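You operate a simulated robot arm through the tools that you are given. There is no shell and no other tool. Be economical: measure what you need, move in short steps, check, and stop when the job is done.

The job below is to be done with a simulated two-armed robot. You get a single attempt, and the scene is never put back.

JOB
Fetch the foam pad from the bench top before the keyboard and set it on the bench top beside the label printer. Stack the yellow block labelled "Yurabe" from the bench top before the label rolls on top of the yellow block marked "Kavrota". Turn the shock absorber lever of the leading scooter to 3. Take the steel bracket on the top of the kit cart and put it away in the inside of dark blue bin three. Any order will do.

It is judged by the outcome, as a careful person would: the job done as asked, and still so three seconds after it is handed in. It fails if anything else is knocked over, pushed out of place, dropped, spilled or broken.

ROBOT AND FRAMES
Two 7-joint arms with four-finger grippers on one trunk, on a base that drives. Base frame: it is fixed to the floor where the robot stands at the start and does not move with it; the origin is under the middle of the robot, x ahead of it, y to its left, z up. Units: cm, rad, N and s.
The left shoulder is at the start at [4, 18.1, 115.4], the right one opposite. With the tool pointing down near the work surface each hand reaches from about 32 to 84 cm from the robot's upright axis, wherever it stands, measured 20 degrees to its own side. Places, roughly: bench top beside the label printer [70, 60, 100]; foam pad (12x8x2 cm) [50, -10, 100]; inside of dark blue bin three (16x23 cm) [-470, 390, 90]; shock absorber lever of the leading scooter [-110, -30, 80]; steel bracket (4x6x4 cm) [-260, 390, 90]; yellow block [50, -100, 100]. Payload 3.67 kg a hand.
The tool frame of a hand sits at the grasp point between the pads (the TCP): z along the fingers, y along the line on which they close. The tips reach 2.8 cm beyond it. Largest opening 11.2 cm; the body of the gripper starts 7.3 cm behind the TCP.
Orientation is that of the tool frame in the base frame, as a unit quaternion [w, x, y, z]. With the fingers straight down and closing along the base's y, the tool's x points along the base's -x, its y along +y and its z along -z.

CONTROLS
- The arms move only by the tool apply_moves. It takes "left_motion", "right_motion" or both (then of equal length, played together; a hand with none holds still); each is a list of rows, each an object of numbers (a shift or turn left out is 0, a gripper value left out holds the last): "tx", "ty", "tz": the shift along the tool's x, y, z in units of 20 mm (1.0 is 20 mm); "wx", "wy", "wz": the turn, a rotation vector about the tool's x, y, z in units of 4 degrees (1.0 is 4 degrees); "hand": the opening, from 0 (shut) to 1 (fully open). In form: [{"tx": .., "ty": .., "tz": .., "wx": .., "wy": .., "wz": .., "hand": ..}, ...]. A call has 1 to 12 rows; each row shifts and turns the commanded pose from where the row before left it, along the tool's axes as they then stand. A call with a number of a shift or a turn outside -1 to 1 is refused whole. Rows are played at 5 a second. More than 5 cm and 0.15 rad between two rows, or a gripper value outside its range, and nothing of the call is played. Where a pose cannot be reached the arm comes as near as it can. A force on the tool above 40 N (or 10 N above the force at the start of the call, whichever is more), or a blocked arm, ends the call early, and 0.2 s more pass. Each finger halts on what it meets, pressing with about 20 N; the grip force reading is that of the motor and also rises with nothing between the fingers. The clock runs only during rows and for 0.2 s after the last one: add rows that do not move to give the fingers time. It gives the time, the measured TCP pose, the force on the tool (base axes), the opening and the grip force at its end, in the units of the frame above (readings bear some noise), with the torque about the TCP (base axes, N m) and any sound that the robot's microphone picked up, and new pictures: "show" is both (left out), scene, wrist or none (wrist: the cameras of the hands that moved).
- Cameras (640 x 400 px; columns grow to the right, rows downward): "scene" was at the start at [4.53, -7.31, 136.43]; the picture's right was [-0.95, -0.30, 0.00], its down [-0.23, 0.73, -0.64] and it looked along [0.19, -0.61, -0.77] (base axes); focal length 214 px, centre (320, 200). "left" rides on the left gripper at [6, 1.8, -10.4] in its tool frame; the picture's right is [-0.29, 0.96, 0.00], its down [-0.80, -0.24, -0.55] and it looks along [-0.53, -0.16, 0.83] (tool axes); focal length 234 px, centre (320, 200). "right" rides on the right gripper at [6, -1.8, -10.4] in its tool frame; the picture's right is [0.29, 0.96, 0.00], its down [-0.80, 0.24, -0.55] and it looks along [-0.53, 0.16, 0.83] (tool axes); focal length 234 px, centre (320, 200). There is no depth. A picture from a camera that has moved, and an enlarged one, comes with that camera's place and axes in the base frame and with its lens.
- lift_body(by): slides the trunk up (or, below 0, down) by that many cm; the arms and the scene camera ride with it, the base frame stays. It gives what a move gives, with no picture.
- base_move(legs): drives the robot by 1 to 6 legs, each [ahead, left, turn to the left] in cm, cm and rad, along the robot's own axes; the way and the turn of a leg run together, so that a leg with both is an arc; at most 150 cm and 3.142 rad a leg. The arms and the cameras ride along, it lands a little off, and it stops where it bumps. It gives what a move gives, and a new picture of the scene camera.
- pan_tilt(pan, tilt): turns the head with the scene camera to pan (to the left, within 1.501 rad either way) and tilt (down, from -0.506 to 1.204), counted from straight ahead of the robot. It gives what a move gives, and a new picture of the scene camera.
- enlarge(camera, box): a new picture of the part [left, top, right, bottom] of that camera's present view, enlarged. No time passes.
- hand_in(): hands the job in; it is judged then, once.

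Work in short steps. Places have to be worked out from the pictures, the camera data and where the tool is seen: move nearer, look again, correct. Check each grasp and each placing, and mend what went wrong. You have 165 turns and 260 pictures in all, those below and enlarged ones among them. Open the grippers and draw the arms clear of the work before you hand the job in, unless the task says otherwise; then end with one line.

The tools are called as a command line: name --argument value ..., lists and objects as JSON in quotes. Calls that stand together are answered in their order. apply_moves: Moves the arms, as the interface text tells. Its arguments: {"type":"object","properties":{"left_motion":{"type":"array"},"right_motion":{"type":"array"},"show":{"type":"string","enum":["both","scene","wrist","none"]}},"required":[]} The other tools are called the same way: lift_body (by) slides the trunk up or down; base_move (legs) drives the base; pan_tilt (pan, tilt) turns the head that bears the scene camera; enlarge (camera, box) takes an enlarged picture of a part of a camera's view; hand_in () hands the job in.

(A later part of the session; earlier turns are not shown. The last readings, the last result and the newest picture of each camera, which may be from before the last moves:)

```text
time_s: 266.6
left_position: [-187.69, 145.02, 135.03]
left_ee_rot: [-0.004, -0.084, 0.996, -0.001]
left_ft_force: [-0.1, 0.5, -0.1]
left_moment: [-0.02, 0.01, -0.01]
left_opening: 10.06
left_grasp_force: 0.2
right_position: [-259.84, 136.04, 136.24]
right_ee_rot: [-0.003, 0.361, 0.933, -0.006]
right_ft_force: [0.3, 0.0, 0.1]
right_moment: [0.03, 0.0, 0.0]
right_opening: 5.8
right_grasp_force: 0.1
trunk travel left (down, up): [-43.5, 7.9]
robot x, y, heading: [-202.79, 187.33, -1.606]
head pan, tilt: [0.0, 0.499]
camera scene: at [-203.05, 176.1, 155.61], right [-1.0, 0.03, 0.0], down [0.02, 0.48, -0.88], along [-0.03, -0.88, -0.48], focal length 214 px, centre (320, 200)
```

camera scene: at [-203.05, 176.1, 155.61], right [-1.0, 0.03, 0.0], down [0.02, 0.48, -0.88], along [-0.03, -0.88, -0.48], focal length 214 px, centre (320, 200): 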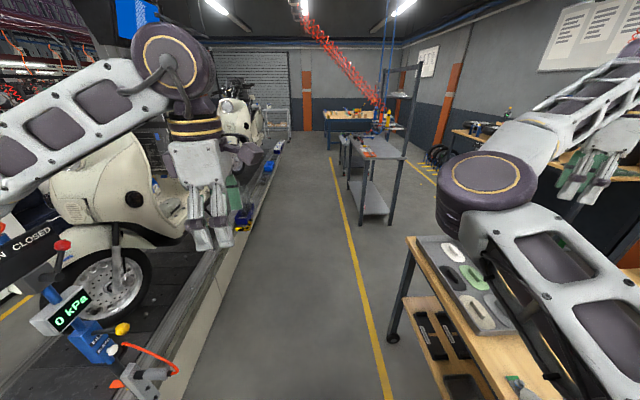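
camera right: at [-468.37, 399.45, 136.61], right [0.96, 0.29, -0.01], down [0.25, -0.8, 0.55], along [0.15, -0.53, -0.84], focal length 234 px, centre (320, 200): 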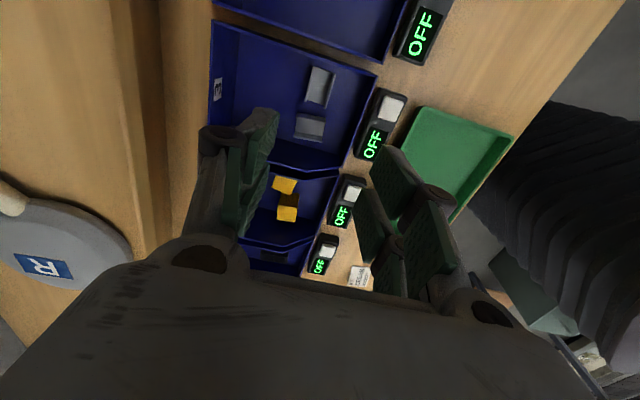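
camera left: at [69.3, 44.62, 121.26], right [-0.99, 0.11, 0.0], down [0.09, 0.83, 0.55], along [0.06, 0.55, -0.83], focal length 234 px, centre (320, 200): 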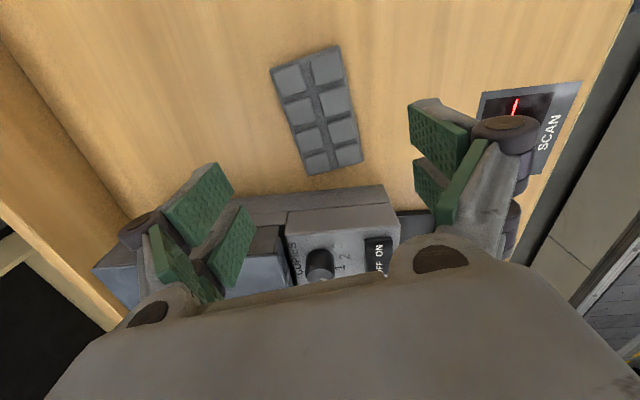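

The leading scooter is ahead on the left. I go another metre, then turn to face its far side.

base_move --legs '[[0, 0, 0.035], [115, 0, 0], [0, 0, 1.57]]'

pan_tilt --pan -0.5 --tilt 0.6

```text
time_s: 277.1
left_position: [-161.51, 88.79, 135.13]
left_ee_rot: [0.003, 0.762, -0.647, 0.004]
left_ft_force: [0.4, -0.2, 0.0]
left_moment: [-0.03, -0.01, -0.01]
left_opening: 10.07
left_grasp_force: 0.1
right_position: [-152.91, 16.5, 136.35]
right_ee_rot: [0.001, -0.402, 0.916, -0.006]
right_ft_force: [-0.4, 0.2, 0.1]
right_moment: [-0.01, -0.02, -0.03]
right_opening: 5.83
right_grasp_force: 0.0
trunk travel left (down, up): [-43.5, 7.9]
robot x, y, heading: [-203.6, 73.79, -0.039]
head pan, tilt: [0.0, 0.499]
camera scene: at [-192.5, 73.36, 155.61], right [-0.04, -1.0, 0.0], down [-0.48, 0.02, -0.88], along [0.88, -0.03, -0.48], focal length 214 px, centre (320, 200)
```

scene: 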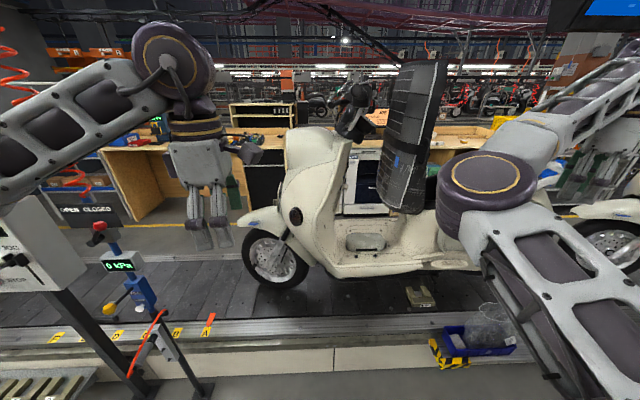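

```text
time_s: 278.0
left_position: [-161.44, 88.83, 135.04]
left_ee_rot: [0.002, 0.762, -0.648, 0.004]
left_ft_force: [0.5, -0.2, -0.4]
left_moment: [-0.03, -0.01, 0.0]
left_opening: 10.07
left_grasp_force: 0.0
right_position: [-152.83, 16.55, 136.33]
right_ee_rot: [0.001, -0.402, 0.915, -0.007]
right_ft_force: [-0.7, -0.2, 0.3]
right_moment: [0.01, 0.02, -0.01]
right_opening: 5.82
right_grasp_force: 0.1
trunk travel left (down, up): [-43.5, 7.9]
robot x, y, heading: [-203.97, 73.75, -0.037]
head pan, tilt: [-0.499, 0.6]
camera scene: at [-194.0, 69.2, 154.7], right [-0.51, -0.86, 0.0], down [-0.49, 0.29, -0.83], along [0.71, -0.42, -0.56], focal length 214 px, centre (320, 200)
```

scene: 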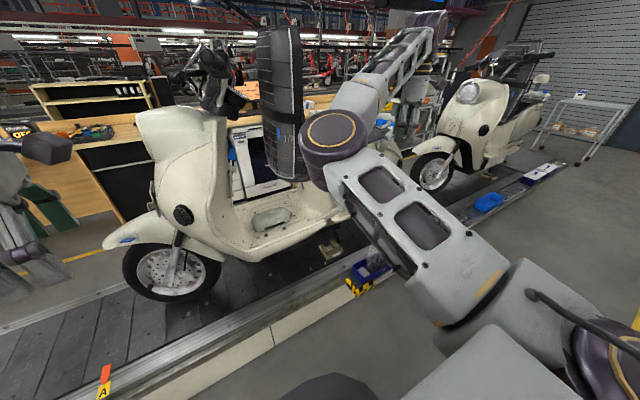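

The way along the scooter is free. I slide right to stand opposite its rear.

base_move --legs '[[0, -85, 0.037]]'

pan_tilt --pan 0.0 --tilt 0.55

enlarge --camera "scene" --box '[240, 130, 440, 255]'

```text
time_s: 282.7
left_position: [-163.67, 5.24, 135.02]
left_ee_rot: [0.003, 0.775, -0.632, 0.004]
left_ft_force: [-0.3, -0.8, 0.6]
left_moment: [0.01, 0.03, -0.01]
left_opening: 10.06
left_grasp_force: 0.1
right_position: [-152.13, -66.72, 136.31]
right_ee_rot: [0.002, -0.421, 0.907, -0.007]
right_ft_force: [0.1, 0.5, -0.2]
right_moment: [0.0, -0.01, -0.04]
right_opening: 5.83
right_grasp_force: 0.1
trunk travel left (down, up): [-43.5, 7.9]
robot x, y, heading: [-205.44, -11.5, -0.0]
head pan, tilt: [-0.499, 0.6]
camera scene: at [-195.36, -15.7, 154.7], right [-0.48, -0.88, 0.0], down [-0.5, 0.27, -0.83], along [0.73, -0.39, -0.56], focal length 214 px, centre (320, 200)
```

scene: 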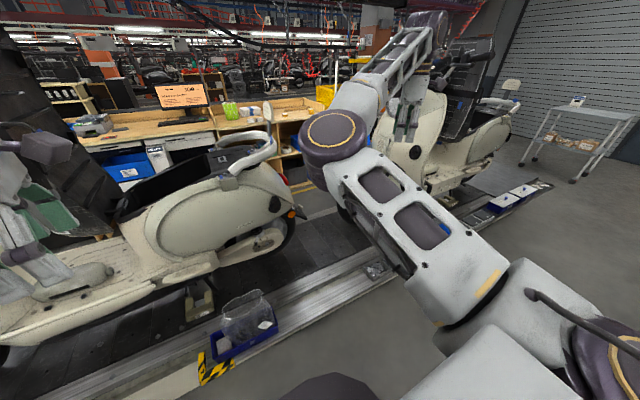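

```text
time_s: 283.6
left_position: [-163.69, 5.12, 135.15]
left_ee_rot: [0.002, 0.775, -0.632, 0.005]
left_ft_force: [0.5, -0.2, 0.5]
left_moment: [0.0, 0.04, 0.01]
left_opening: 10.08
left_grasp_force: 0.0
right_position: [-152.08, -66.78, 136.26]
right_ee_rot: [0.001, -0.42, 0.907, -0.006]
right_ft_force: [-0.1, -0.7, 1.0]
right_moment: [0.01, 0.02, 0.03]
right_opening: 5.84
right_grasp_force: 0.1
trunk travel left (down, up): [-43.5, 7.9]
robot x, y, heading: [-205.44, -11.46, 0.006]
head pan, tilt: [0.0, 0.55]
camera scene: at [-194.15, -11.55, 155.15], right [0.0, -1.0, 0.0], down [-0.52, 0.0, -0.85], along [0.85, 0.0, -0.52], focal length 214 px, centre (320, 200)
```

scene: 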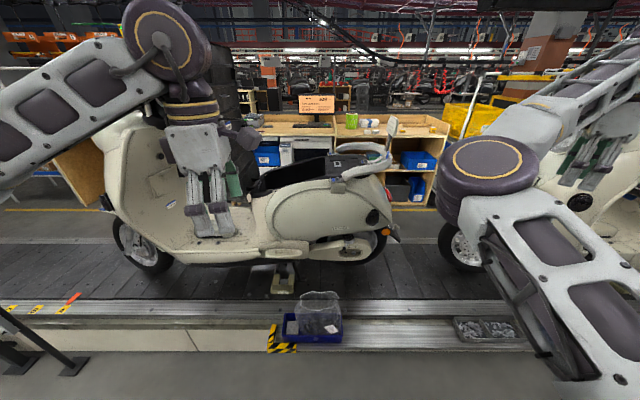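

```text
3.20 times, centred on (340, 192) of scene
camera zoom: at [-194.15, -11.55, 155.15], right [0.0, -1.0, 0.0], down [-0.52, 0.0, -0.85], along [0.85, 0.0, -0.52], focal length 686 px, centre (256, 224)
```

zoom: 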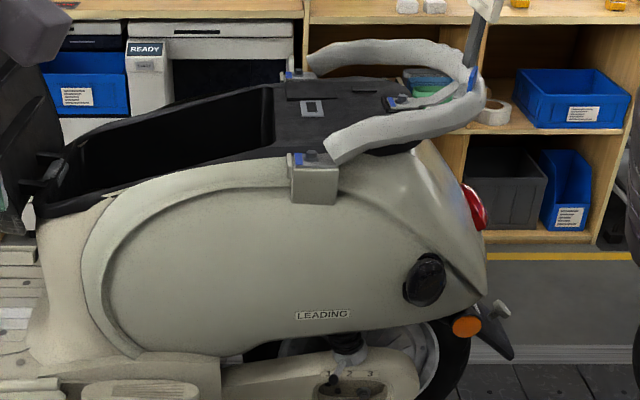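

There it is: a lever with the scale 1-2-3 sits on the swing-arm cover on this side. I zoom in.

enlarge --camera "scene" --box '[310, 220, 390, 270]'

```text
8.00 times, centred on (350, 245) of scene
camera zoom: at [-194.15, -11.55, 155.15], right [0.0, -1.0, 0.0], down [-0.52, 0.0, -0.85], along [0.85, 0.0, -0.52], focal length 1716 px, centre (80, -160)
```

zoom: 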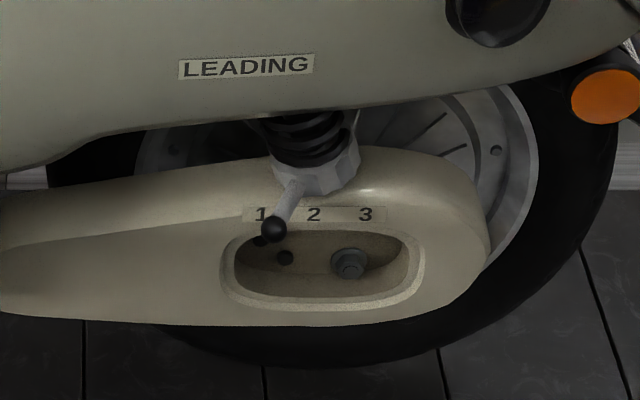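

The lever's ball is at position 1, at about (-117, -23, 80), and must swing toward -y to reach 3. I pull the right hand back, then drive closer so that the left hand faces the lever.

apply_moves --right_motion '[{"ty": 0.8, "tx": 0.65}, {"ty": 0.8, "tx": 0.65}, {"ty": 0.8, "tx": 0.65}, {"ty": 0.8, "tx": 0.65}, {"ty": 0.8, "tx": 0.65}, {"ty": 0.8, "tx": 0.65}, {"tz": -1}, {"tz": -1}]' --show "none"

base_move --legs '[[0, -21, 0], [22, 0, 0]]'

enlarge --camera "scene" --box '[270, 200, 370, 290]'

```text
time_s: 285.4
left_position: [-163.71, 5.26, 135.11]
left_ee_rot: [0.003, 0.775, -0.632, 0.005]
left_ft_force: [-1.7, 0.4, -0.1]
left_moment: [-0.02, -0.05, -0.01]
left_opening: 10.06
left_grasp_force: 0.0
right_position: [-164.4, -66.49, 140.12]
right_ee_rot: [0.001, -0.42, 0.908, -0.007]
right_ft_force: [0.2, 0.7, 0.6]
right_moment: [-0.02, 0.01, 0.01]
right_opening: 5.82
right_grasp_force: 0.0
trunk travel left (down, up): [-43.5, 7.9]
robot x, y, heading: [-205.18, -11.62, 0.002]
head pan, tilt: [0.0, 0.55]
```

```text
time_s: 288.3
left_position: [-142.47, -15.79, 135.08]
left_ee_rot: [0.002, 0.773, -0.635, 0.005]
left_ft_force: [-0.1, 0.1, -0.1]
left_moment: [-0.04, -0.03, -0.01]
left_opening: 10.08
left_grasp_force: 0.0
right_position: [-143.69, -87.48, 140.23]
right_ee_rot: [0.003, -0.416, 0.909, -0.007]
right_ft_force: [-0.3, -0.2, -0.1]
right_moment: [-0.02, -0.01, -0.01]
right_opening: 5.83
right_grasp_force: 0.1
trunk travel left (down, up): [-43.5, 7.9]
robot x, y, heading: [-183.84, -32.75, -0.006]
head pan, tilt: [0.0, 0.55]
camera scene: at [-172.96, -32.3, 155.17], right [-0.01, -1.0, 0.0], down [-0.52, 0.0, -0.85], along [0.85, -0.01, -0.52], focal length 214 px, centre (320, 200)
```

scene: 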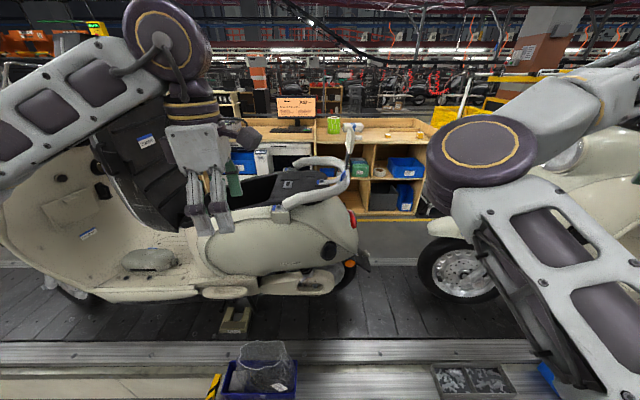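

```text
4.44 times, centred on (320, 245) of scene
camera zoom: at [-172.96, -32.3, 155.17], right [-0.01, -1.0, 0.0], down [-0.52, 0.0, -0.85], along [0.85, -0.01, -0.52], focal length 953 px, centre (320, 0)
```

zoom: 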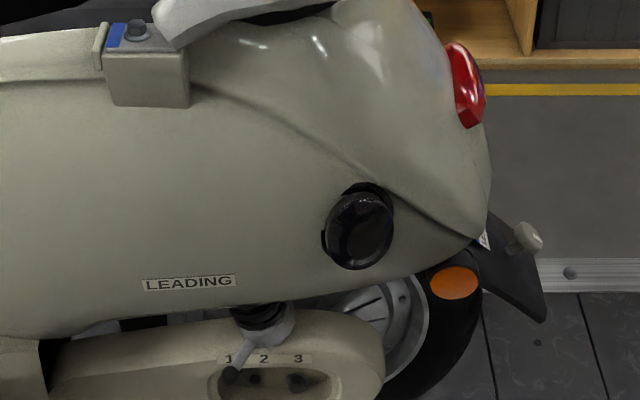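

Triangulation puts the ball at (-114, -24.3, 77) and the labels 1, 2 and 3 at y ≈ -23.8, -27.3 and -30.7. I tilt the left hand forward about 55° and close it, so it can push the ball under the body's overhang.

apply_moves --left_motion '[{"wx": 1, "hand": 0}, {"wx": 1}, {"wx": 1}, {"wx": 1}, {"wx": 1}, {"wx": 1}, {"wx": 1}, {"wx": 1}, {"wx": 1}, {"wx": 1}, {"wx": 1}, {"wx": 1}]' --show "both"

```text
time_s: 290.9
left_position: [-142.13, -15.84, 135.11]
left_ee_rot: [-0.312, 0.707, -0.578, 0.263]
left_ft_force: [0.5, 0.4, 0.4]
left_moment: [-0.03, -0.02, -0.01]
left_opening: 0.0
left_grasp_force: 20.4
right_position: [-143.38, -87.57, 140.1]
right_ee_rot: [0.001, -0.416, 0.909, -0.007]
right_ft_force: [0.2, 0.1, -0.1]
right_moment: [-0.01, 0.04, 0.01]
right_opening: 5.82
right_grasp_force: 0.0
trunk travel left (down, up): [-43.5, 7.9]
robot x, y, heading: [-183.49, -32.39, -0.006]
head pan, tilt: [0.0, 0.55]
camera scene: at [-172.72, -32.32, 155.15], right [-0.01, -1.0, 0.0], down [-0.52, 0.0, -0.85], along [0.85, -0.01, -0.52], focal length 214 px, centre (320, 200)
camera left: at [-149.83, -23.37, 140.61], right [-0.68, 0.15, -0.72], down [-0.4, 0.74, 0.54], along [0.61, 0.66, -0.44], focal length 234 px, centre (320, 200)
```

scene: 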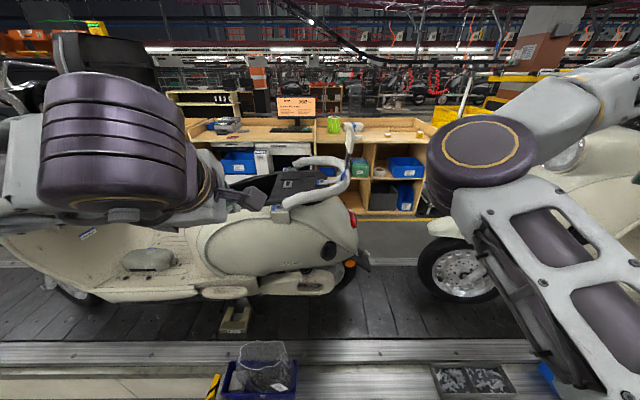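
left: 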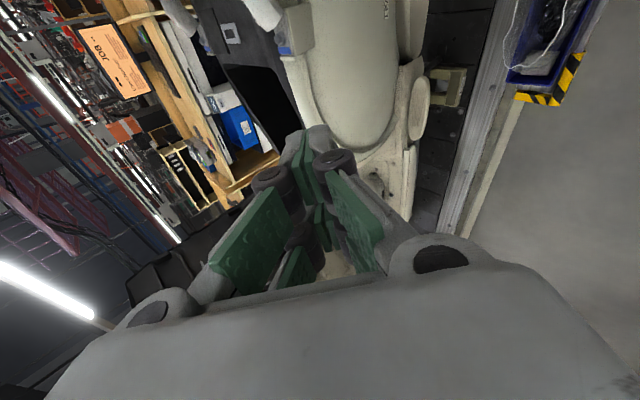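

The tilt works and the hand now points forward and down at about 42°. I lower the trunk 25 cm for a flatter approach and add a little more tilt.

lift_body --by -25

apply_moves --left_motion '[{"wx": 1}, {"wx": 1}, {"wx": 1}, {"wx": 1}, {}]' --show "both"

```text
time_s: 293.5
left_position: [-142.15, -15.85, 110.18]
left_ee_rot: [-0.312, 0.707, -0.578, 0.262]
left_ft_force: [0.0, -0.3, 0.7]
left_moment: [0.0, 0.0, 0.01]
left_opening: 0.01
left_grasp_force: 20.1
right_position: [-143.36, -87.44, 115.23]
right_ee_rot: [0.002, -0.416, 0.909, -0.006]
right_ft_force: [-0.2, -0.2, -0.3]
right_moment: [-0.04, -0.02, 0.01]
right_opening: 5.82
right_grasp_force: 0.2
trunk travel left (down, up): [-18.5, 32.9]
robot x, y, heading: [-184.07, -32.63, -0.011]
head pan, tilt: [0.0, 0.55]
```

```text
time_s: 294.7
left_position: [-139.56, -17.67, 112.33]
left_ee_rot: [-0.408, 0.656, -0.536, 0.34]
left_ft_force: [-0.7, 0.6, -0.1]
left_moment: [0.0, -0.02, 0.01]
left_opening: 0.0
left_grasp_force: 19.7
left hand out of reach, approached as far as the arm can: row 1, 2, 3, 4
right_position: [-143.29, -87.35, 115.21]
right_ee_rot: [0.001, -0.416, 0.909, -0.007]
right_ft_force: [0.0, 0.0, 1.4]
right_moment: [-0.03, 0.05, -0.02]
right_opening: 5.84
right_grasp_force: 0.0
trunk travel left (down, up): [-18.5, 32.9]
robot x, y, heading: [-183.86, -32.65, -0.002]
head pan, tilt: [0.0, 0.55]
camera scene: at [-172.73, -32.3, 130.2], right [-0.01, -1.0, 0.0], down [-0.52, 0.0, -0.85], along [0.85, -0.01, -0.52], focal length 214 px, centre (320, 200)
camera left: at [-148.31, -25.42, 115.2], right [-0.46, 0.19, -0.86], down [-0.54, 0.71, 0.45], along [0.7, 0.68, -0.22], focal length 234 px, centre (320, 200)
```

scene: 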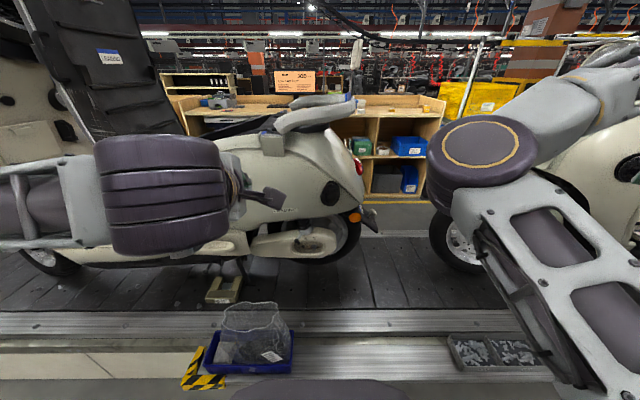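
left: 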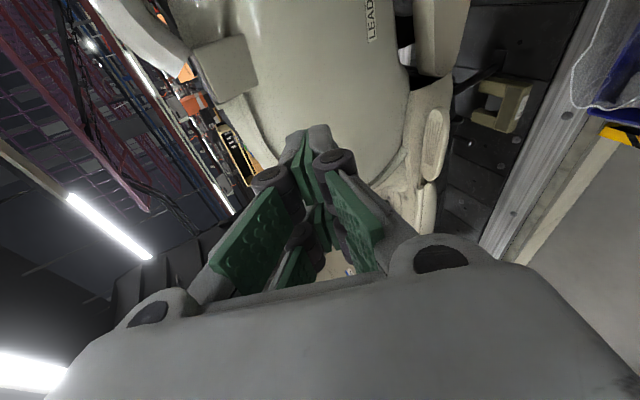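

The hand now points about 26° below the horizontal. I lower the trunk further, then bring the hand down in front of the lever.

lift_body --by -15

apply_moves --left_motion '[{"ty": 0.9, "tz": 0.43}, {"ty": 0.9, "tz": 0.43}, {"ty": 0.9, "tz": 0.43}, {"ty": 0.9, "tz": 0.43}, {"ty": 0.9, "tz": 0.43}, {"ty": 0.9, "tz": 0.43}, {}]' --show "both"

```text
time_s: 296.5
left_position: [-139.48, -17.76, 97.28]
left_ee_rot: [-0.407, 0.657, -0.536, 0.34]
left_ft_force: [0.4, 0.2, 0.1]
left_moment: [0.02, 0.03, -0.02]
left_opening: 0.0
left_grasp_force: 20.1
right_position: [-143.3, -87.45, 99.96]
right_ee_rot: [0.001, -0.416, 0.909, -0.006]
right_ft_force: [-0.4, -0.7, -0.5]
right_moment: [-0.01, 0.0, -0.05]
right_opening: 5.82
right_grasp_force: 0.1
trunk travel left (down, up): [-3.5, 47.9]
robot x, y, heading: [-184.15, -32.42, -0.004]
head pan, tilt: [0.0, 0.55]
```

```text
time_s: 298.1
left_position: [-136.39, -20.17, 86.67]
left_ee_rot: [-0.407, 0.657, -0.536, 0.339]
left_ft_force: [-0.6, -0.1, 0.1]
left_moment: [0.02, 0.02, 0.03]
left_opening: 0.0
left_grasp_force: 20.0
left hand out of reach, approached as far as the arm can: row 1, 2, 3, 4, 5, 6
right_position: [-143.47, -87.47, 100.11]
right_ee_rot: [0.001, -0.416, 0.909, -0.006]
right_ft_force: [0.3, -0.1, -0.2]
right_moment: [-0.01, 0.01, 0.01]
right_opening: 5.81
right_grasp_force: 0.0
trunk travel left (down, up): [-3.5, 47.9]
robot x, y, heading: [-183.62, -32.25, -0.001]
head pan, tilt: [0.0, 0.55]
camera scene: at [-172.74, -32.31, 115.08], right [-0.01, -1.0, 0.0], down [-0.52, 0.0, -0.85], along [0.85, -0.01, -0.52], focal length 214 px, centre (320, 200)
camera left: at [-145.26, -27.94, 89.55], right [-0.47, 0.19, -0.86], down [-0.54, 0.71, 0.45], along [0.7, 0.68, -0.23], focal length 234 px, centre (320, 200)
```

scene: 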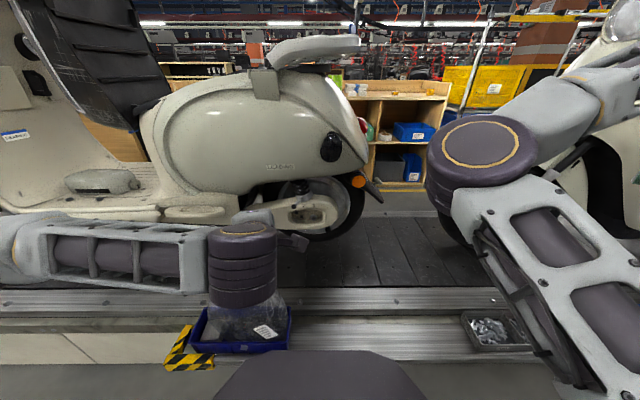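
left: 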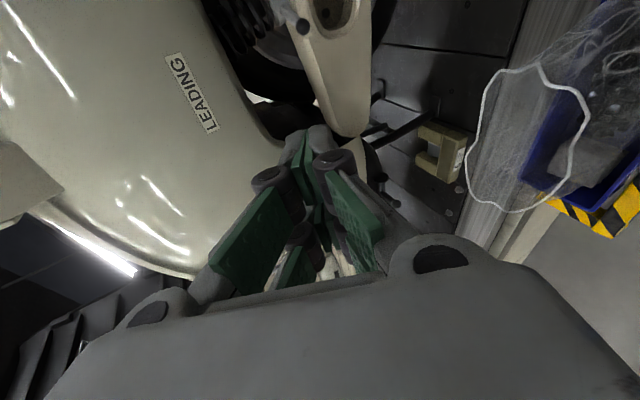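

The hand is near a joint limit, so I relax the tilt by 8° and lower a bit more, which gives the arm some freedom.

apply_moves --left_motion '[{"wx": -1}, {"wx": -1}, {"ty": 0.85, "tz": 0.5}, {"ty": 0.85, "tz": 0.5}, {"ty": 0.85, "tz": 0.5}, {}]' --show "wrist"

```text
time_s: 299.5
left_position: [-136.94, -20.16, 80.92]
left_ee_rot: [-0.36, 0.683, -0.559, 0.301]
left_ft_force: [0.0, 0.0, -0.7]
left_moment: [0.04, 0.0, -0.01]
left_opening: 0.01
left_grasp_force: 20.0
right_position: [-143.39, -87.45, 100.0]
right_ee_rot: [0.001, -0.416, 0.909, -0.007]
right_ft_force: [0.4, 0.1, -0.4]
right_moment: [-0.01, 0.01, 0.0]
right_opening: 5.82
right_grasp_force: 0.0
trunk travel left (down, up): [-3.5, 47.9]
robot x, y, heading: [-183.86, -32.16, 0.001]
head pan, tilt: [0.0, 0.55]
camera left: at [-145.32, -27.72, 85.04], right [-0.58, 0.17, -0.8], down [-0.48, 0.72, 0.5], along [0.66, 0.67, -0.34], focal length 234 px, centre (320, 200)
```

left: 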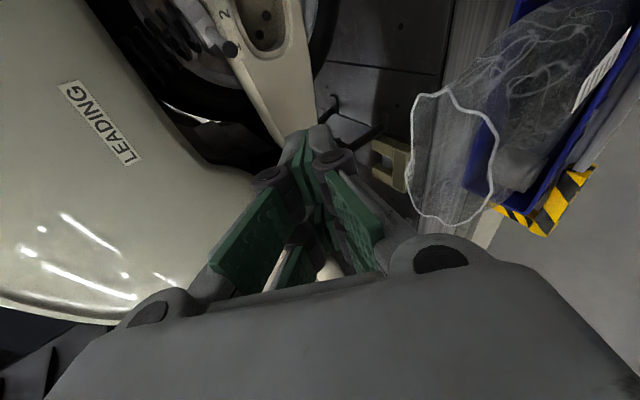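

The limit is cleared, and the ball checks out at about (-114, -24.2, 76.5). I shift the hand 2 cm to +y for clearance, then drive ahead 15 cm.

apply_moves --left_motion '[{"tx": -1}, {}]' --show "none"

base_move --legs '[[15, 0, 0]]'

enlarge --camera "left" --box '[160, 0, 480, 200]'

```text
time_s: 300.1
left_position: [-136.38, -18.83, 80.92]
left_ee_rot: [-0.36, 0.684, -0.558, 0.301]
left_ft_force: [0.6, 0.2, 0.3]
left_moment: [0.01, 0.0, -0.01]
left_opening: 0.0
left_grasp_force: 20.0
left hand out of reach, approached as far as the arm can: row 1
right_position: [-143.32, -87.48, 100.04]
right_ee_rot: [0.001, -0.416, 0.91, -0.006]
right_ft_force: [0.6, 0.1, 0.7]
right_moment: [-0.01, -0.01, 0.04]
right_opening: 5.83
right_grasp_force: 0.0
trunk travel left (down, up): [-3.5, 47.9]
robot x, y, heading: [-184.01, -32.41, -0.01]
head pan, tilt: [0.0, 0.55]
```

```text
time_s: 301.4
left_position: [-121.98, -18.61, 80.95]
left_ee_rot: [-0.361, 0.685, -0.557, 0.299]
left_ft_force: [0.1, 0.6, 0.4]
left_moment: [0.01, 0.0, 0.03]
left_opening: 0.0
left_grasp_force: 20.0
right_position: [-128.6, -87.36, 99.82]
right_ee_rot: [0.0, -0.417, 0.909, -0.006]
right_ft_force: [0.5, 0.6, -1.1]
right_moment: [-0.02, 0.03, 0.0]
right_opening: 5.82
right_grasp_force: 0.1
trunk travel left (down, up): [-3.5, 47.9]
robot x, y, heading: [-169.45, -32.73, -0.0]
head pan, tilt: [0.0, 0.55]
camera scene: at [-158.18, -32.34, 115.05], right [0.0, -1.0, 0.0], down [-0.52, 0.0, -0.85], along [0.85, 0.0, -0.52], focal length 214 px, centre (320, 200)
```

scene: 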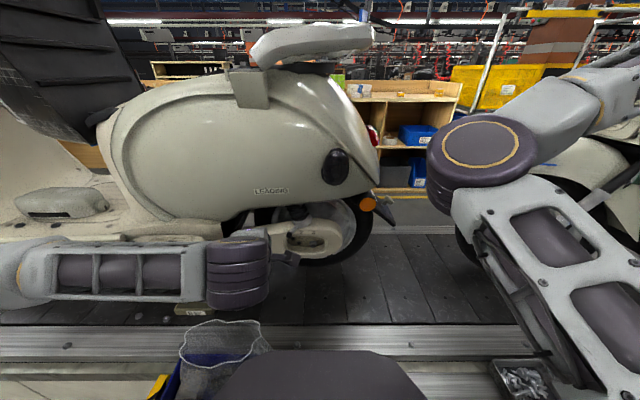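

```text
2.00 times, centred on (320, 100) of left
camera zoom: at [-130.17, -26.35, 85.04], right [-0.58, 0.17, -0.8], down [-0.48, 0.72, 0.5], along [0.66, 0.67, -0.34], focal length 468 px, centre (320, 400)
```

zoom: 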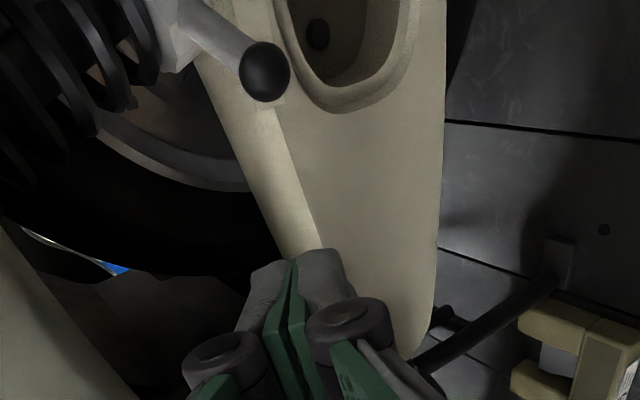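

The ball refines to about (-113.2, -24.1, 75.6), with the closed fingertips beside it. I slide the tip in next to the ball on its +y side.

apply_moves --left_motion '[{"tz": 0.8, "tx": 0.12, "ty": -0.1}, {"tz": 0.8, "tx": 0.12, "ty": -0.1}, {"tz": 0.8, "tx": 0.12, "ty": -0.1}, {"tz": 0.7, "tx": 0.12, "ty": -0.08}, {}]' --show "none"

enlarge --camera "left" --box '[160, 0, 480, 200]'

enlarge --camera "scene" --box '[240, 180, 380, 268]'

```text
time_s: 302.6
left_position: [-116.52, -18.48, 77.91]
left_ee_rot: [-0.361, 0.685, -0.557, 0.3]
left_ft_force: [0.5, 0.0, 0.9]
left_moment: [0.0, -0.02, -0.01]
left_opening: 0.0
left_grasp_force: 19.8
right_position: [-128.75, -87.36, 100.01]
right_ee_rot: [0.002, -0.418, 0.908, -0.007]
right_ft_force: [-0.5, -0.6, 0.6]
right_moment: [-0.01, 0.0, -0.03]
right_opening: 5.84
right_grasp_force: 0.1
trunk travel left (down, up): [-3.5, 47.9]
robot x, y, heading: [-169.28, -32.21, -0.004]
head pan, tilt: [0.0, 0.55]
```

```text
2.00 times, centred on (320, 100) of left
camera zoom: at [-124.64, -26.25, 82.13], right [-0.58, 0.17, -0.8], down [-0.48, 0.72, 0.5], along [0.66, 0.67, -0.34], focal length 468 px, centre (320, 400)
```

zoom: 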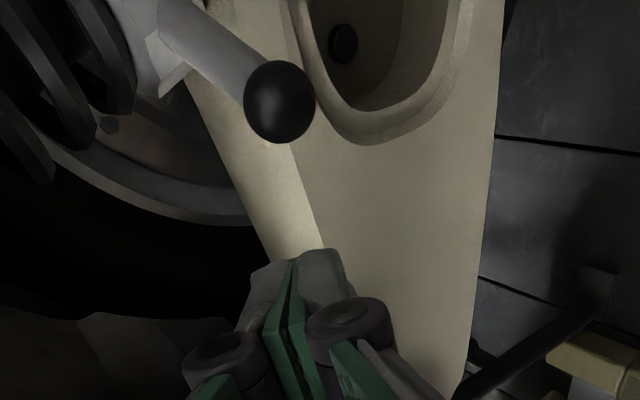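

```text
4.55 times, centred on (310, 224) of scene
camera zoom: at [-158.33, -32.34, 115.07], right [0.0, -1.0, 0.0], down [-0.52, 0.0, -0.85], along [0.85, 0.0, -0.52], focal length 975 px, centre (366, 91)
```

zoom: 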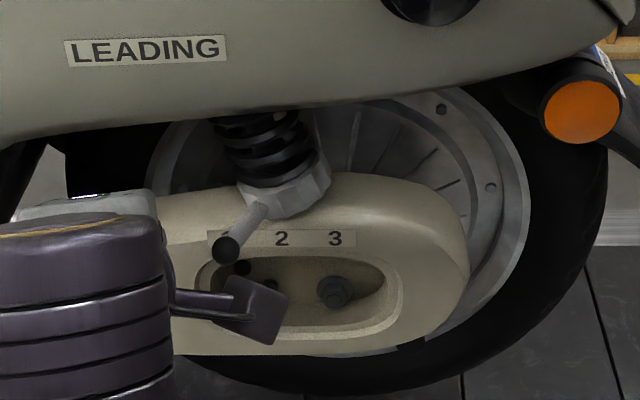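

Head-on, the ball covers "1"; for 3 it must travel about 6.4 cm toward -y, to image x ≈ 334 in this view. I push sideways, first about two-thirds of the way.

apply_moves --left_motion '[{"tx": 0.6, "ty": 0.07, "tz": -0.09}, {"tx": 0.6, "ty": 0.07, "tz": -0.09}, {"tx": 0.6, "ty": 0.07, "tz": -0.09}, {"tx": 0.6, "ty": 0.07, "tz": -0.09}, {"tx": 0.6, "ty": 0.07, "tz": -0.09}, {"tx": 0.6, "ty": 0.07, "tz": -0.09}, {}]' --show "none"

enlarge --camera "scene" --box '[240, 180, 380, 268]'

```text
time_s: 304.2
left_position: [-116.1, -25.92, 77.88]
left_ee_rot: [-0.361, 0.685, -0.557, 0.3]
left_ft_force: [0.1, -0.6, 0.2]
left_moment: [0.02, -0.03, 0.02]
left_opening: 0.0
left_grasp_force: 19.5
right_position: [-128.77, -87.34, 100.01]
right_ee_rot: [0.001, -0.418, 0.909, -0.006]
right_ft_force: [0.5, -0.1, -0.4]
right_moment: [0.02, 0.0, -0.01]
right_opening: 5.83
right_grasp_force: 0.0
trunk travel left (down, up): [-3.5, 47.9]
robot x, y, heading: [-169.62, -32.39, 0.002]
head pan, tilt: [0.0, 0.55]
```

```text
4.55 times, centred on (310, 224) of scene
camera zoom: at [-158.33, -32.32, 115.07], right [0.0, -1.0, 0.0], down [-0.52, 0.0, -0.85], along [0.85, 0.0, -0.52], focal length 975 px, centre (366, 91)
```

zoom: 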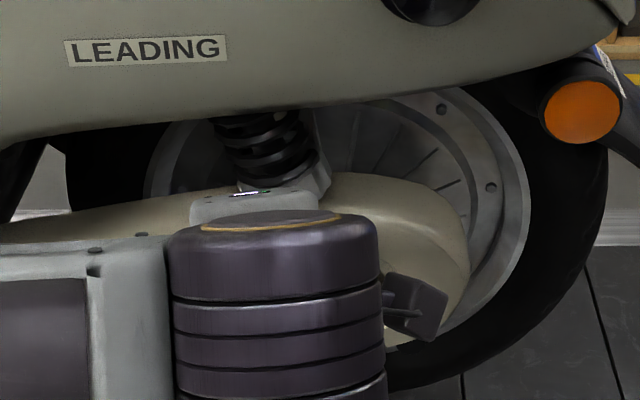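

No resistance shows and the wrist now hides the lever from the head. I look with the hand camera.

enlarge --camera "left" --box '[160, 0, 480, 200]'

```text
2.00 times, centred on (320, 100) of left
camera zoom: at [-124.42, -33.58, 82.12], right [-0.58, 0.17, -0.8], down [-0.48, 0.72, 0.5], along [0.66, 0.67, -0.34], focal length 468 px, centre (320, 400)
```

zoom: 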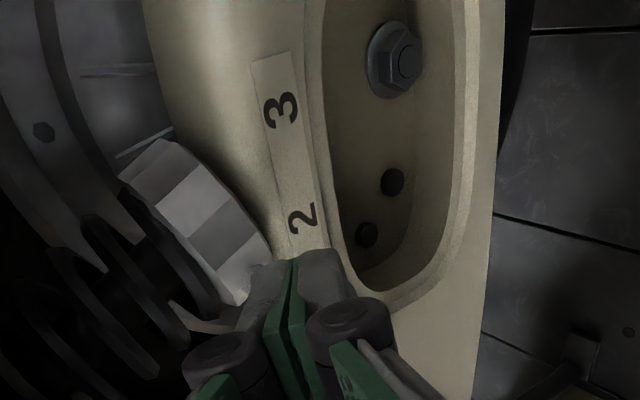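

The ball is not ahead of the tips, so the fingers seem to have passed just short of it. I go back to the +y side and look.

apply_moves --left_motion '[{"tz": -1}, {"tz": -1}, {"tx": -1, "ty": -0.11, "tz": 0.15}, {"tx": -1, "ty": -0.11, "tz": 0.15}, {"tx": -1, "ty": -0.11, "tz": 0.15}, {"tx": -0.8, "ty": -0.1, "tz": 0.12}, {}]' --show "none"

enlarge --camera "scene" --box '[240, 180, 380, 268]'

```text
time_s: 305.8
left_position: [-119.58, -18.64, 80.25]
left_ee_rot: [-0.361, 0.685, -0.557, 0.3]
left_ft_force: [0.2, -0.4, 0.3]
left_moment: [-0.05, 0.03, 0.03]
left_opening: 0.01
left_grasp_force: 19.4
right_position: [-128.89, -87.34, 99.95]
right_ee_rot: [0.001, -0.417, 0.909, -0.006]
right_ft_force: [0.5, 0.3, -0.4]
right_moment: [-0.01, -0.01, 0.01]
right_opening: 5.83
right_grasp_force: 0.0
trunk travel left (down, up): [-3.5, 47.9]
robot x, y, heading: [-169.48, -32.57, -0.002]
head pan, tilt: [0.0, 0.55]
```

```text
4.55 times, centred on (310, 224) of scene
camera zoom: at [-158.32, -32.35, 115.07], right [0.0, -1.0, 0.0], down [-0.52, 0.0, -0.85], along [0.85, 0.0, -0.52], focal length 975 px, centre (366, 91)
```

zoom: 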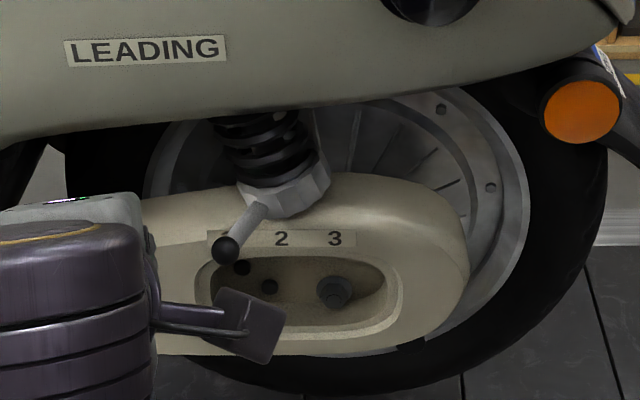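

The lever is still at 1, so the tips fell about 1 cm short. I go in deeper, level with the ball, then check.

apply_moves --left_motion '[{"tz": 0.8, "tx": 0.12, "ty": 0.05}, {"tz": 0.8, "tx": 0.12, "ty": 0.05}, {"tz": 0.7, "tx": 0.12, "ty": 0.05}, {"tz": 0.65, "tx": 0.1, "ty": 0.05}, {}]' --show "none"

enlarge --camera "left" --box '[160, 0, 480, 200]'

```text
time_s: 307.0
left_position: [-114.98, -18.75, 76.43]
left_ee_rot: [-0.361, 0.685, -0.557, 0.301]
left_ft_force: [0.0, 1.1, 0.5]
left_moment: [0.02, -0.02, -0.02]
left_opening: 0.0
left_grasp_force: 20.3
right_position: [-128.8, -87.45, 100.03]
right_ee_rot: [0.0, -0.418, 0.909, -0.006]
right_ft_force: [0.8, -0.3, 1.1]
right_moment: [0.02, -0.02, -0.03]
right_opening: 5.84
right_grasp_force: 0.1
trunk travel left (down, up): [-3.5, 47.9]
robot x, y, heading: [-169.7, -32.22, -0.003]
head pan, tilt: [0.0, 0.55]
```

```text
2.00 times, centred on (320, 100) of left
camera zoom: at [-123.13, -26.45, 80.71], right [-0.58, 0.17, -0.8], down [-0.48, 0.72, 0.5], along [0.66, 0.67, -0.34], focal length 468 px, centre (320, 400)
```

zoom: 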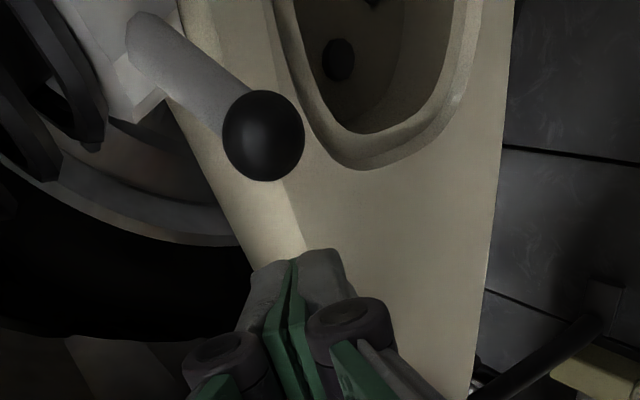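

The ball is now seen nearer, in line with the fingers' path. I push in smaller steps and watch with the hand camera.

apply_moves --left_motion '[{"tx": 0.6, "ty": 0.07, "tz": -0.09}, {"tx": 0.6, "ty": 0.07, "tz": -0.09}, {"tx": 0.6, "ty": 0.07, "tz": -0.09}, {"tx": 0.6, "ty": 0.07, "tz": -0.09}]' --show "none"

enlarge --camera "left" --box '[160, 0, 480, 200]'

```text
time_s: 308.0
left_position: [-114.9, -23.85, 76.63]
left_ee_rot: [-0.362, 0.685, -0.557, 0.3]
left_ft_force: [0.4, -0.2, 0.6]
left_moment: [0.0, -0.02, 0.02]
left_opening: 0.0
left_grasp_force: 35.8
right_position: [-128.84, -87.31, 100.1]
right_ee_rot: [0.001, -0.418, 0.909, -0.006]
right_ft_force: [0.0, 0.0, -0.6]
right_moment: [0.02, 0.02, 0.0]
right_opening: 5.81
right_grasp_force: 0.0
trunk travel left (down, up): [-3.5, 47.9]
robot x, y, heading: [-169.32, -32.44, -0.003]
head pan, tilt: [0.0, 0.55]
```

```text
2.00 times, centred on (320, 100) of left
camera zoom: at [-123.15, -31.44, 80.81], right [-0.58, 0.17, -0.8], down [-0.48, 0.72, 0.5], along [0.66, 0.67, -0.34], focal length 468 px, centre (320, 400)
```

zoom: 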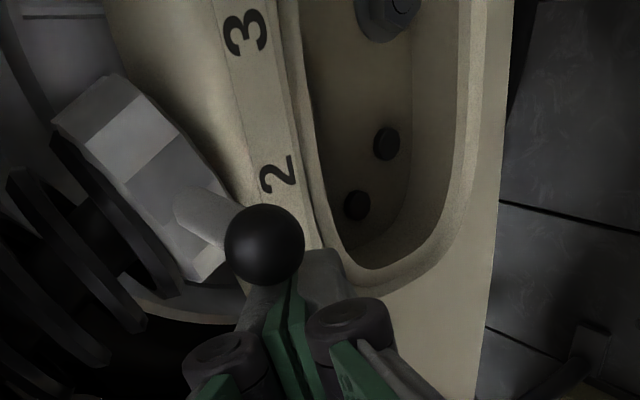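

The ball now sits against the fingers and is starting to move. I keep pushing toward 3.

apply_moves --left_motion '[{"tx": 0.5, "ty": 0.06, "tz": -0.08}, {"tx": 0.5, "ty": 0.06, "tz": -0.08}, {"tx": 0.5, "ty": 0.06, "tz": -0.08}, {"tx": 0.5, "ty": 0.06, "tz": -0.08}]' --show "none"

enlarge --camera "left" --box '[160, 0, 480, 200]'

```text
time_s: 309.0
left_position: [-114.75, -27.45, 76.6]
left_ee_rot: [-0.361, 0.686, -0.556, 0.3]
left_ft_force: [-4.0, 7.9, 1.1]
left_moment: [-0.09, -0.06, 0.0]
left_opening: 0.03
left_grasp_force: 35.8
right_position: [-128.74, -87.18, 100.04]
right_ee_rot: [0.002, -0.418, 0.908, -0.006]
right_ft_force: [-0.2, 0.7, 1.4]
right_moment: [-0.03, 0.0, 0.01]
right_opening: 5.81
right_grasp_force: 0.1
trunk travel left (down, up): [-3.5, 47.9]
robot x, y, heading: [-169.41, -32.65, 0.0]
head pan, tilt: [0.0, 0.55]
```

```text
2.00 times, centred on (320, 100) of left
camera zoom: at [-122.97, -35.19, 80.79], right [-0.58, 0.17, -0.8], down [-0.48, 0.72, 0.5], along [0.66, 0.67, -0.34], focal length 468 px, centre (320, 400)
```

zoom: 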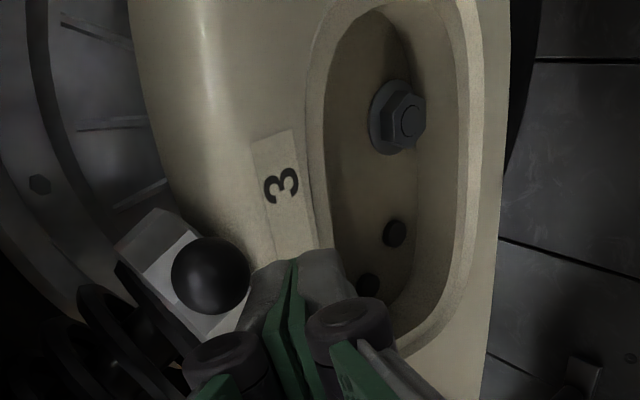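

By size and place the ball is now near (-113.5, -30.7, 77.8), about at label 3. I back the fingers off and check from the head.

apply_moves --left_motion '[{"tx": -0.6, "ty": -0.07, "tz": 0.09}, {"tx": -0.6, "ty": -0.07, "tz": 0.09}, {"tz": -1}, {"tz": -1}, {"tx": -1, "ty": -0.11}, {"tx": -1, "ty": -0.11}, {"tx": -1, "ty": -0.11}]' --show "none"

enlarge --camera "scene" --box '[240, 180, 380, 268]'

```text
time_s: 310.6
left_position: [-119.12, -19.84, 79.33]
left_ee_rot: [-0.361, 0.686, -0.557, 0.3]
left_ft_force: [1.1, 0.0, 0.5]
left_moment: [0.02, 0.0, 0.02]
left_opening: 0.0
left_grasp_force: 35.7
right_position: [-128.94, -87.4, 99.95]
right_ee_rot: [0.001, -0.418, 0.908, -0.005]
right_ft_force: [0.2, 0.2, -0.8]
right_moment: [0.0, 0.0, 0.0]
right_opening: 5.8
right_grasp_force: 0.1
trunk travel left (down, up): [-3.5, 47.9]
robot x, y, heading: [-169.46, -32.78, -0.007]
head pan, tilt: [0.0, 0.55]
```

```text
4.55 times, centred on (310, 224) of scene
camera zoom: at [-158.35, -32.29, 115.08], right [0.0, -1.0, 0.0], down [-0.52, 0.0, -0.85], along [0.85, 0.0, -0.52], focal length 975 px, centre (366, 91)
```

zoom: 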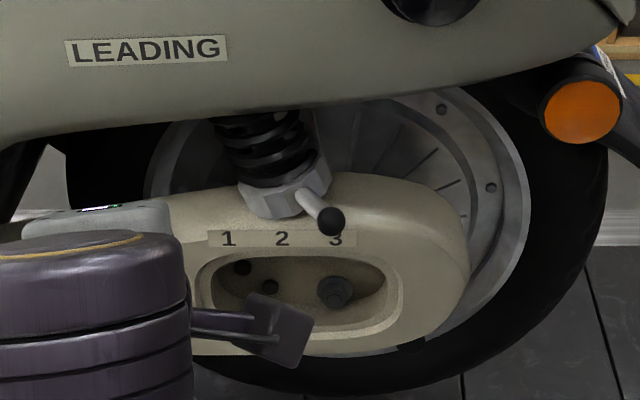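

The lever has swung over to the 3. I zoom in tighter to judge whether it points squarely at it.

enlarge --camera "scene" --box '[282, 212, 322, 237]'

```text
16.00 times, centred on (302, 224) of scene
camera zoom: at [-158.35, -32.29, 115.08], right [0.0, -1.0, 0.0], down [-0.52, 0.0, -0.85], along [0.85, 0.0, -0.52], focal length 3432 px, centre (608, -192)
```

zoom: 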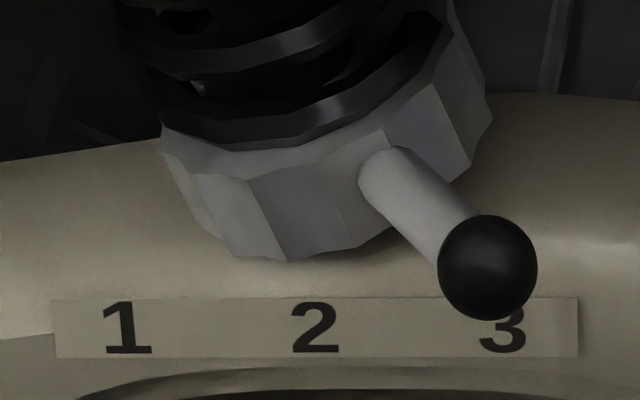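

The ball stands at x 487 against label 3 at x 502 in this view, whereas it was exactly over label 1 before, so it is about 2.5 mm short. I repeat the approach and nudge it slightly further.

apply_moves --left_motion '[{"tx": 1, "ty": 0.11}, {"tx": 1, "ty": 0.11}, {"tx": 1, "ty": 0.11}, {"tz": 1}, {"tz": 1}, {"tx": 0.6, "ty": 0.07, "tz": -0.09}, {"tx": 0.6, "ty": 0.07, "tz": -0.09}, {"tx": 0.14, "ty": 0.02, "tz": -0.02}, {}]' --show "none"

enlarge --camera "left" --box '[160, 0, 480, 200]'

```text
time_s: 312.6
left_position: [-114.78, -27.62, 76.51]
left_ee_rot: [-0.362, 0.686, -0.556, 0.299]
left_ft_force: [-3.8, 12.6, -3.2]
left_moment: [-0.04, 0.01, 0.05]
left_opening: 0.0
left_grasp_force: 36.3
right_position: [-128.76, -87.18, 99.92]
right_ee_rot: [0.0, -0.418, 0.908, -0.007]
right_ft_force: [0.7, 0.4, -0.3]
right_moment: [-0.01, -0.01, -0.01]
right_opening: 5.81
right_grasp_force: 0.0
trunk travel left (down, up): [-3.5, 47.9]
robot x, y, heading: [-169.23, -32.47, -0.007]
head pan, tilt: [0.0, 0.55]
```

```text
2.00 times, centred on (320, 100) of left
camera zoom: at [-123.12, -35.38, 80.73], right [-0.58, 0.17, -0.8], down [-0.48, 0.72, 0.5], along [0.66, 0.67, -0.34], focal length 468 px, centre (320, 400)
```

zoom: 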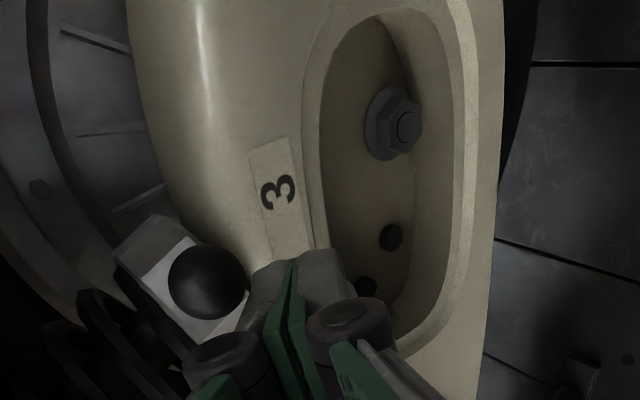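

The force rises to 12.6 N with hardly any motion, so the lever is at its end stop at 3. I withdraw the hand and check once more.

apply_moves --left_motion '[{"tx": -0.6, "ty": -0.07, "tz": 0.09}, {"tx": -0.6, "ty": -0.07, "tz": 0.09}, {"tz": -1}, {"tz": -1}, {"tx": -1, "ty": -0.11}, {"tx": -1, "ty": -0.11}, {"tx": -1, "ty": -0.11}]' --show "none"

enlarge --camera "scene" --box '[282, 212, 322, 237]'

base_move --legs '[[-28, 0, 0]]'

```text
time_s: 314.2
left_position: [-118.99, -20.16, 79.08]
left_ee_rot: [-0.361, 0.685, -0.557, 0.3]
left_ft_force: [-0.4, 0.7, 0.0]
left_moment: [-0.01, 0.0, -0.02]
left_opening: 0.02
left_grasp_force: 36.1
right_position: [-128.86, -87.37, 100.06]
right_ee_rot: [0.001, -0.417, 0.909, -0.006]
right_ft_force: [0.7, -0.7, 0.0]
right_moment: [-0.01, -0.02, 0.02]
right_opening: 5.81
right_grasp_force: 0.0
trunk travel left (down, up): [-3.5, 47.9]
robot x, y, heading: [-169.56, -32.03, -0.004]
head pan, tilt: [0.0, 0.55]
```

```text
16.00 times, centred on (302, 224) of scene
camera zoom: at [-158.35, -32.28, 115.08], right [0.0, -1.0, 0.0], down [-0.52, 0.0, -0.85], along [0.85, 0.0, -0.52], focal length 3432 px, centre (608, -192)
```

zoom: 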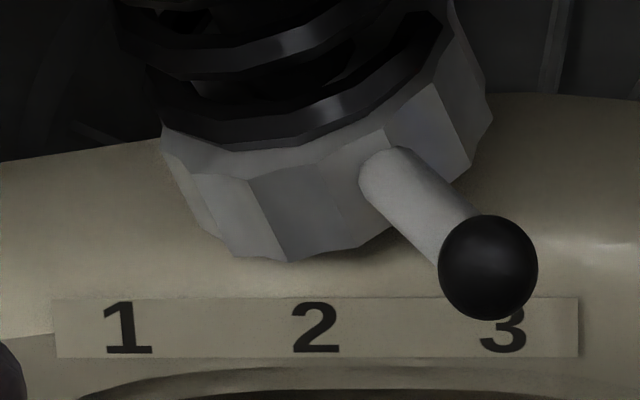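

```text
time_s: 316.2
left_position: [-146.93, -20.26, 79.26]
left_ee_rot: [-0.362, 0.685, -0.556, 0.301]
left_ft_force: [0.7, 0.2, 1.1]
left_moment: [0.02, -0.01, 0.04]
left_opening: 0.01
left_grasp_force: 35.4
right_position: [-156.51, -87.24, 100.1]
right_ee_rot: [0.002, -0.419, 0.908, -0.006]
right_ft_force: [0.0, -0.2, 1.4]
right_moment: [0.0, -0.02, 0.01]
right_opening: 5.81
right_grasp_force: 0.0
trunk travel left (down, up): [-3.5, 47.9]
robot x, y, heading: [-197.48, -32.56, 0.001]
head pan, tilt: [0.0, 0.55]
camera scene: at [-186.17, -32.28, 115.09], right [0.0, -1.0, 0.0], down [-0.52, 0.0, -0.85], along [0.85, 0.0, -0.52], focal length 214 px, centre (320, 200)
```

scene: 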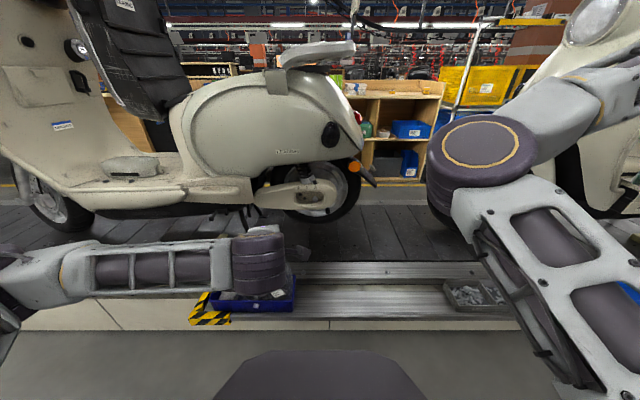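

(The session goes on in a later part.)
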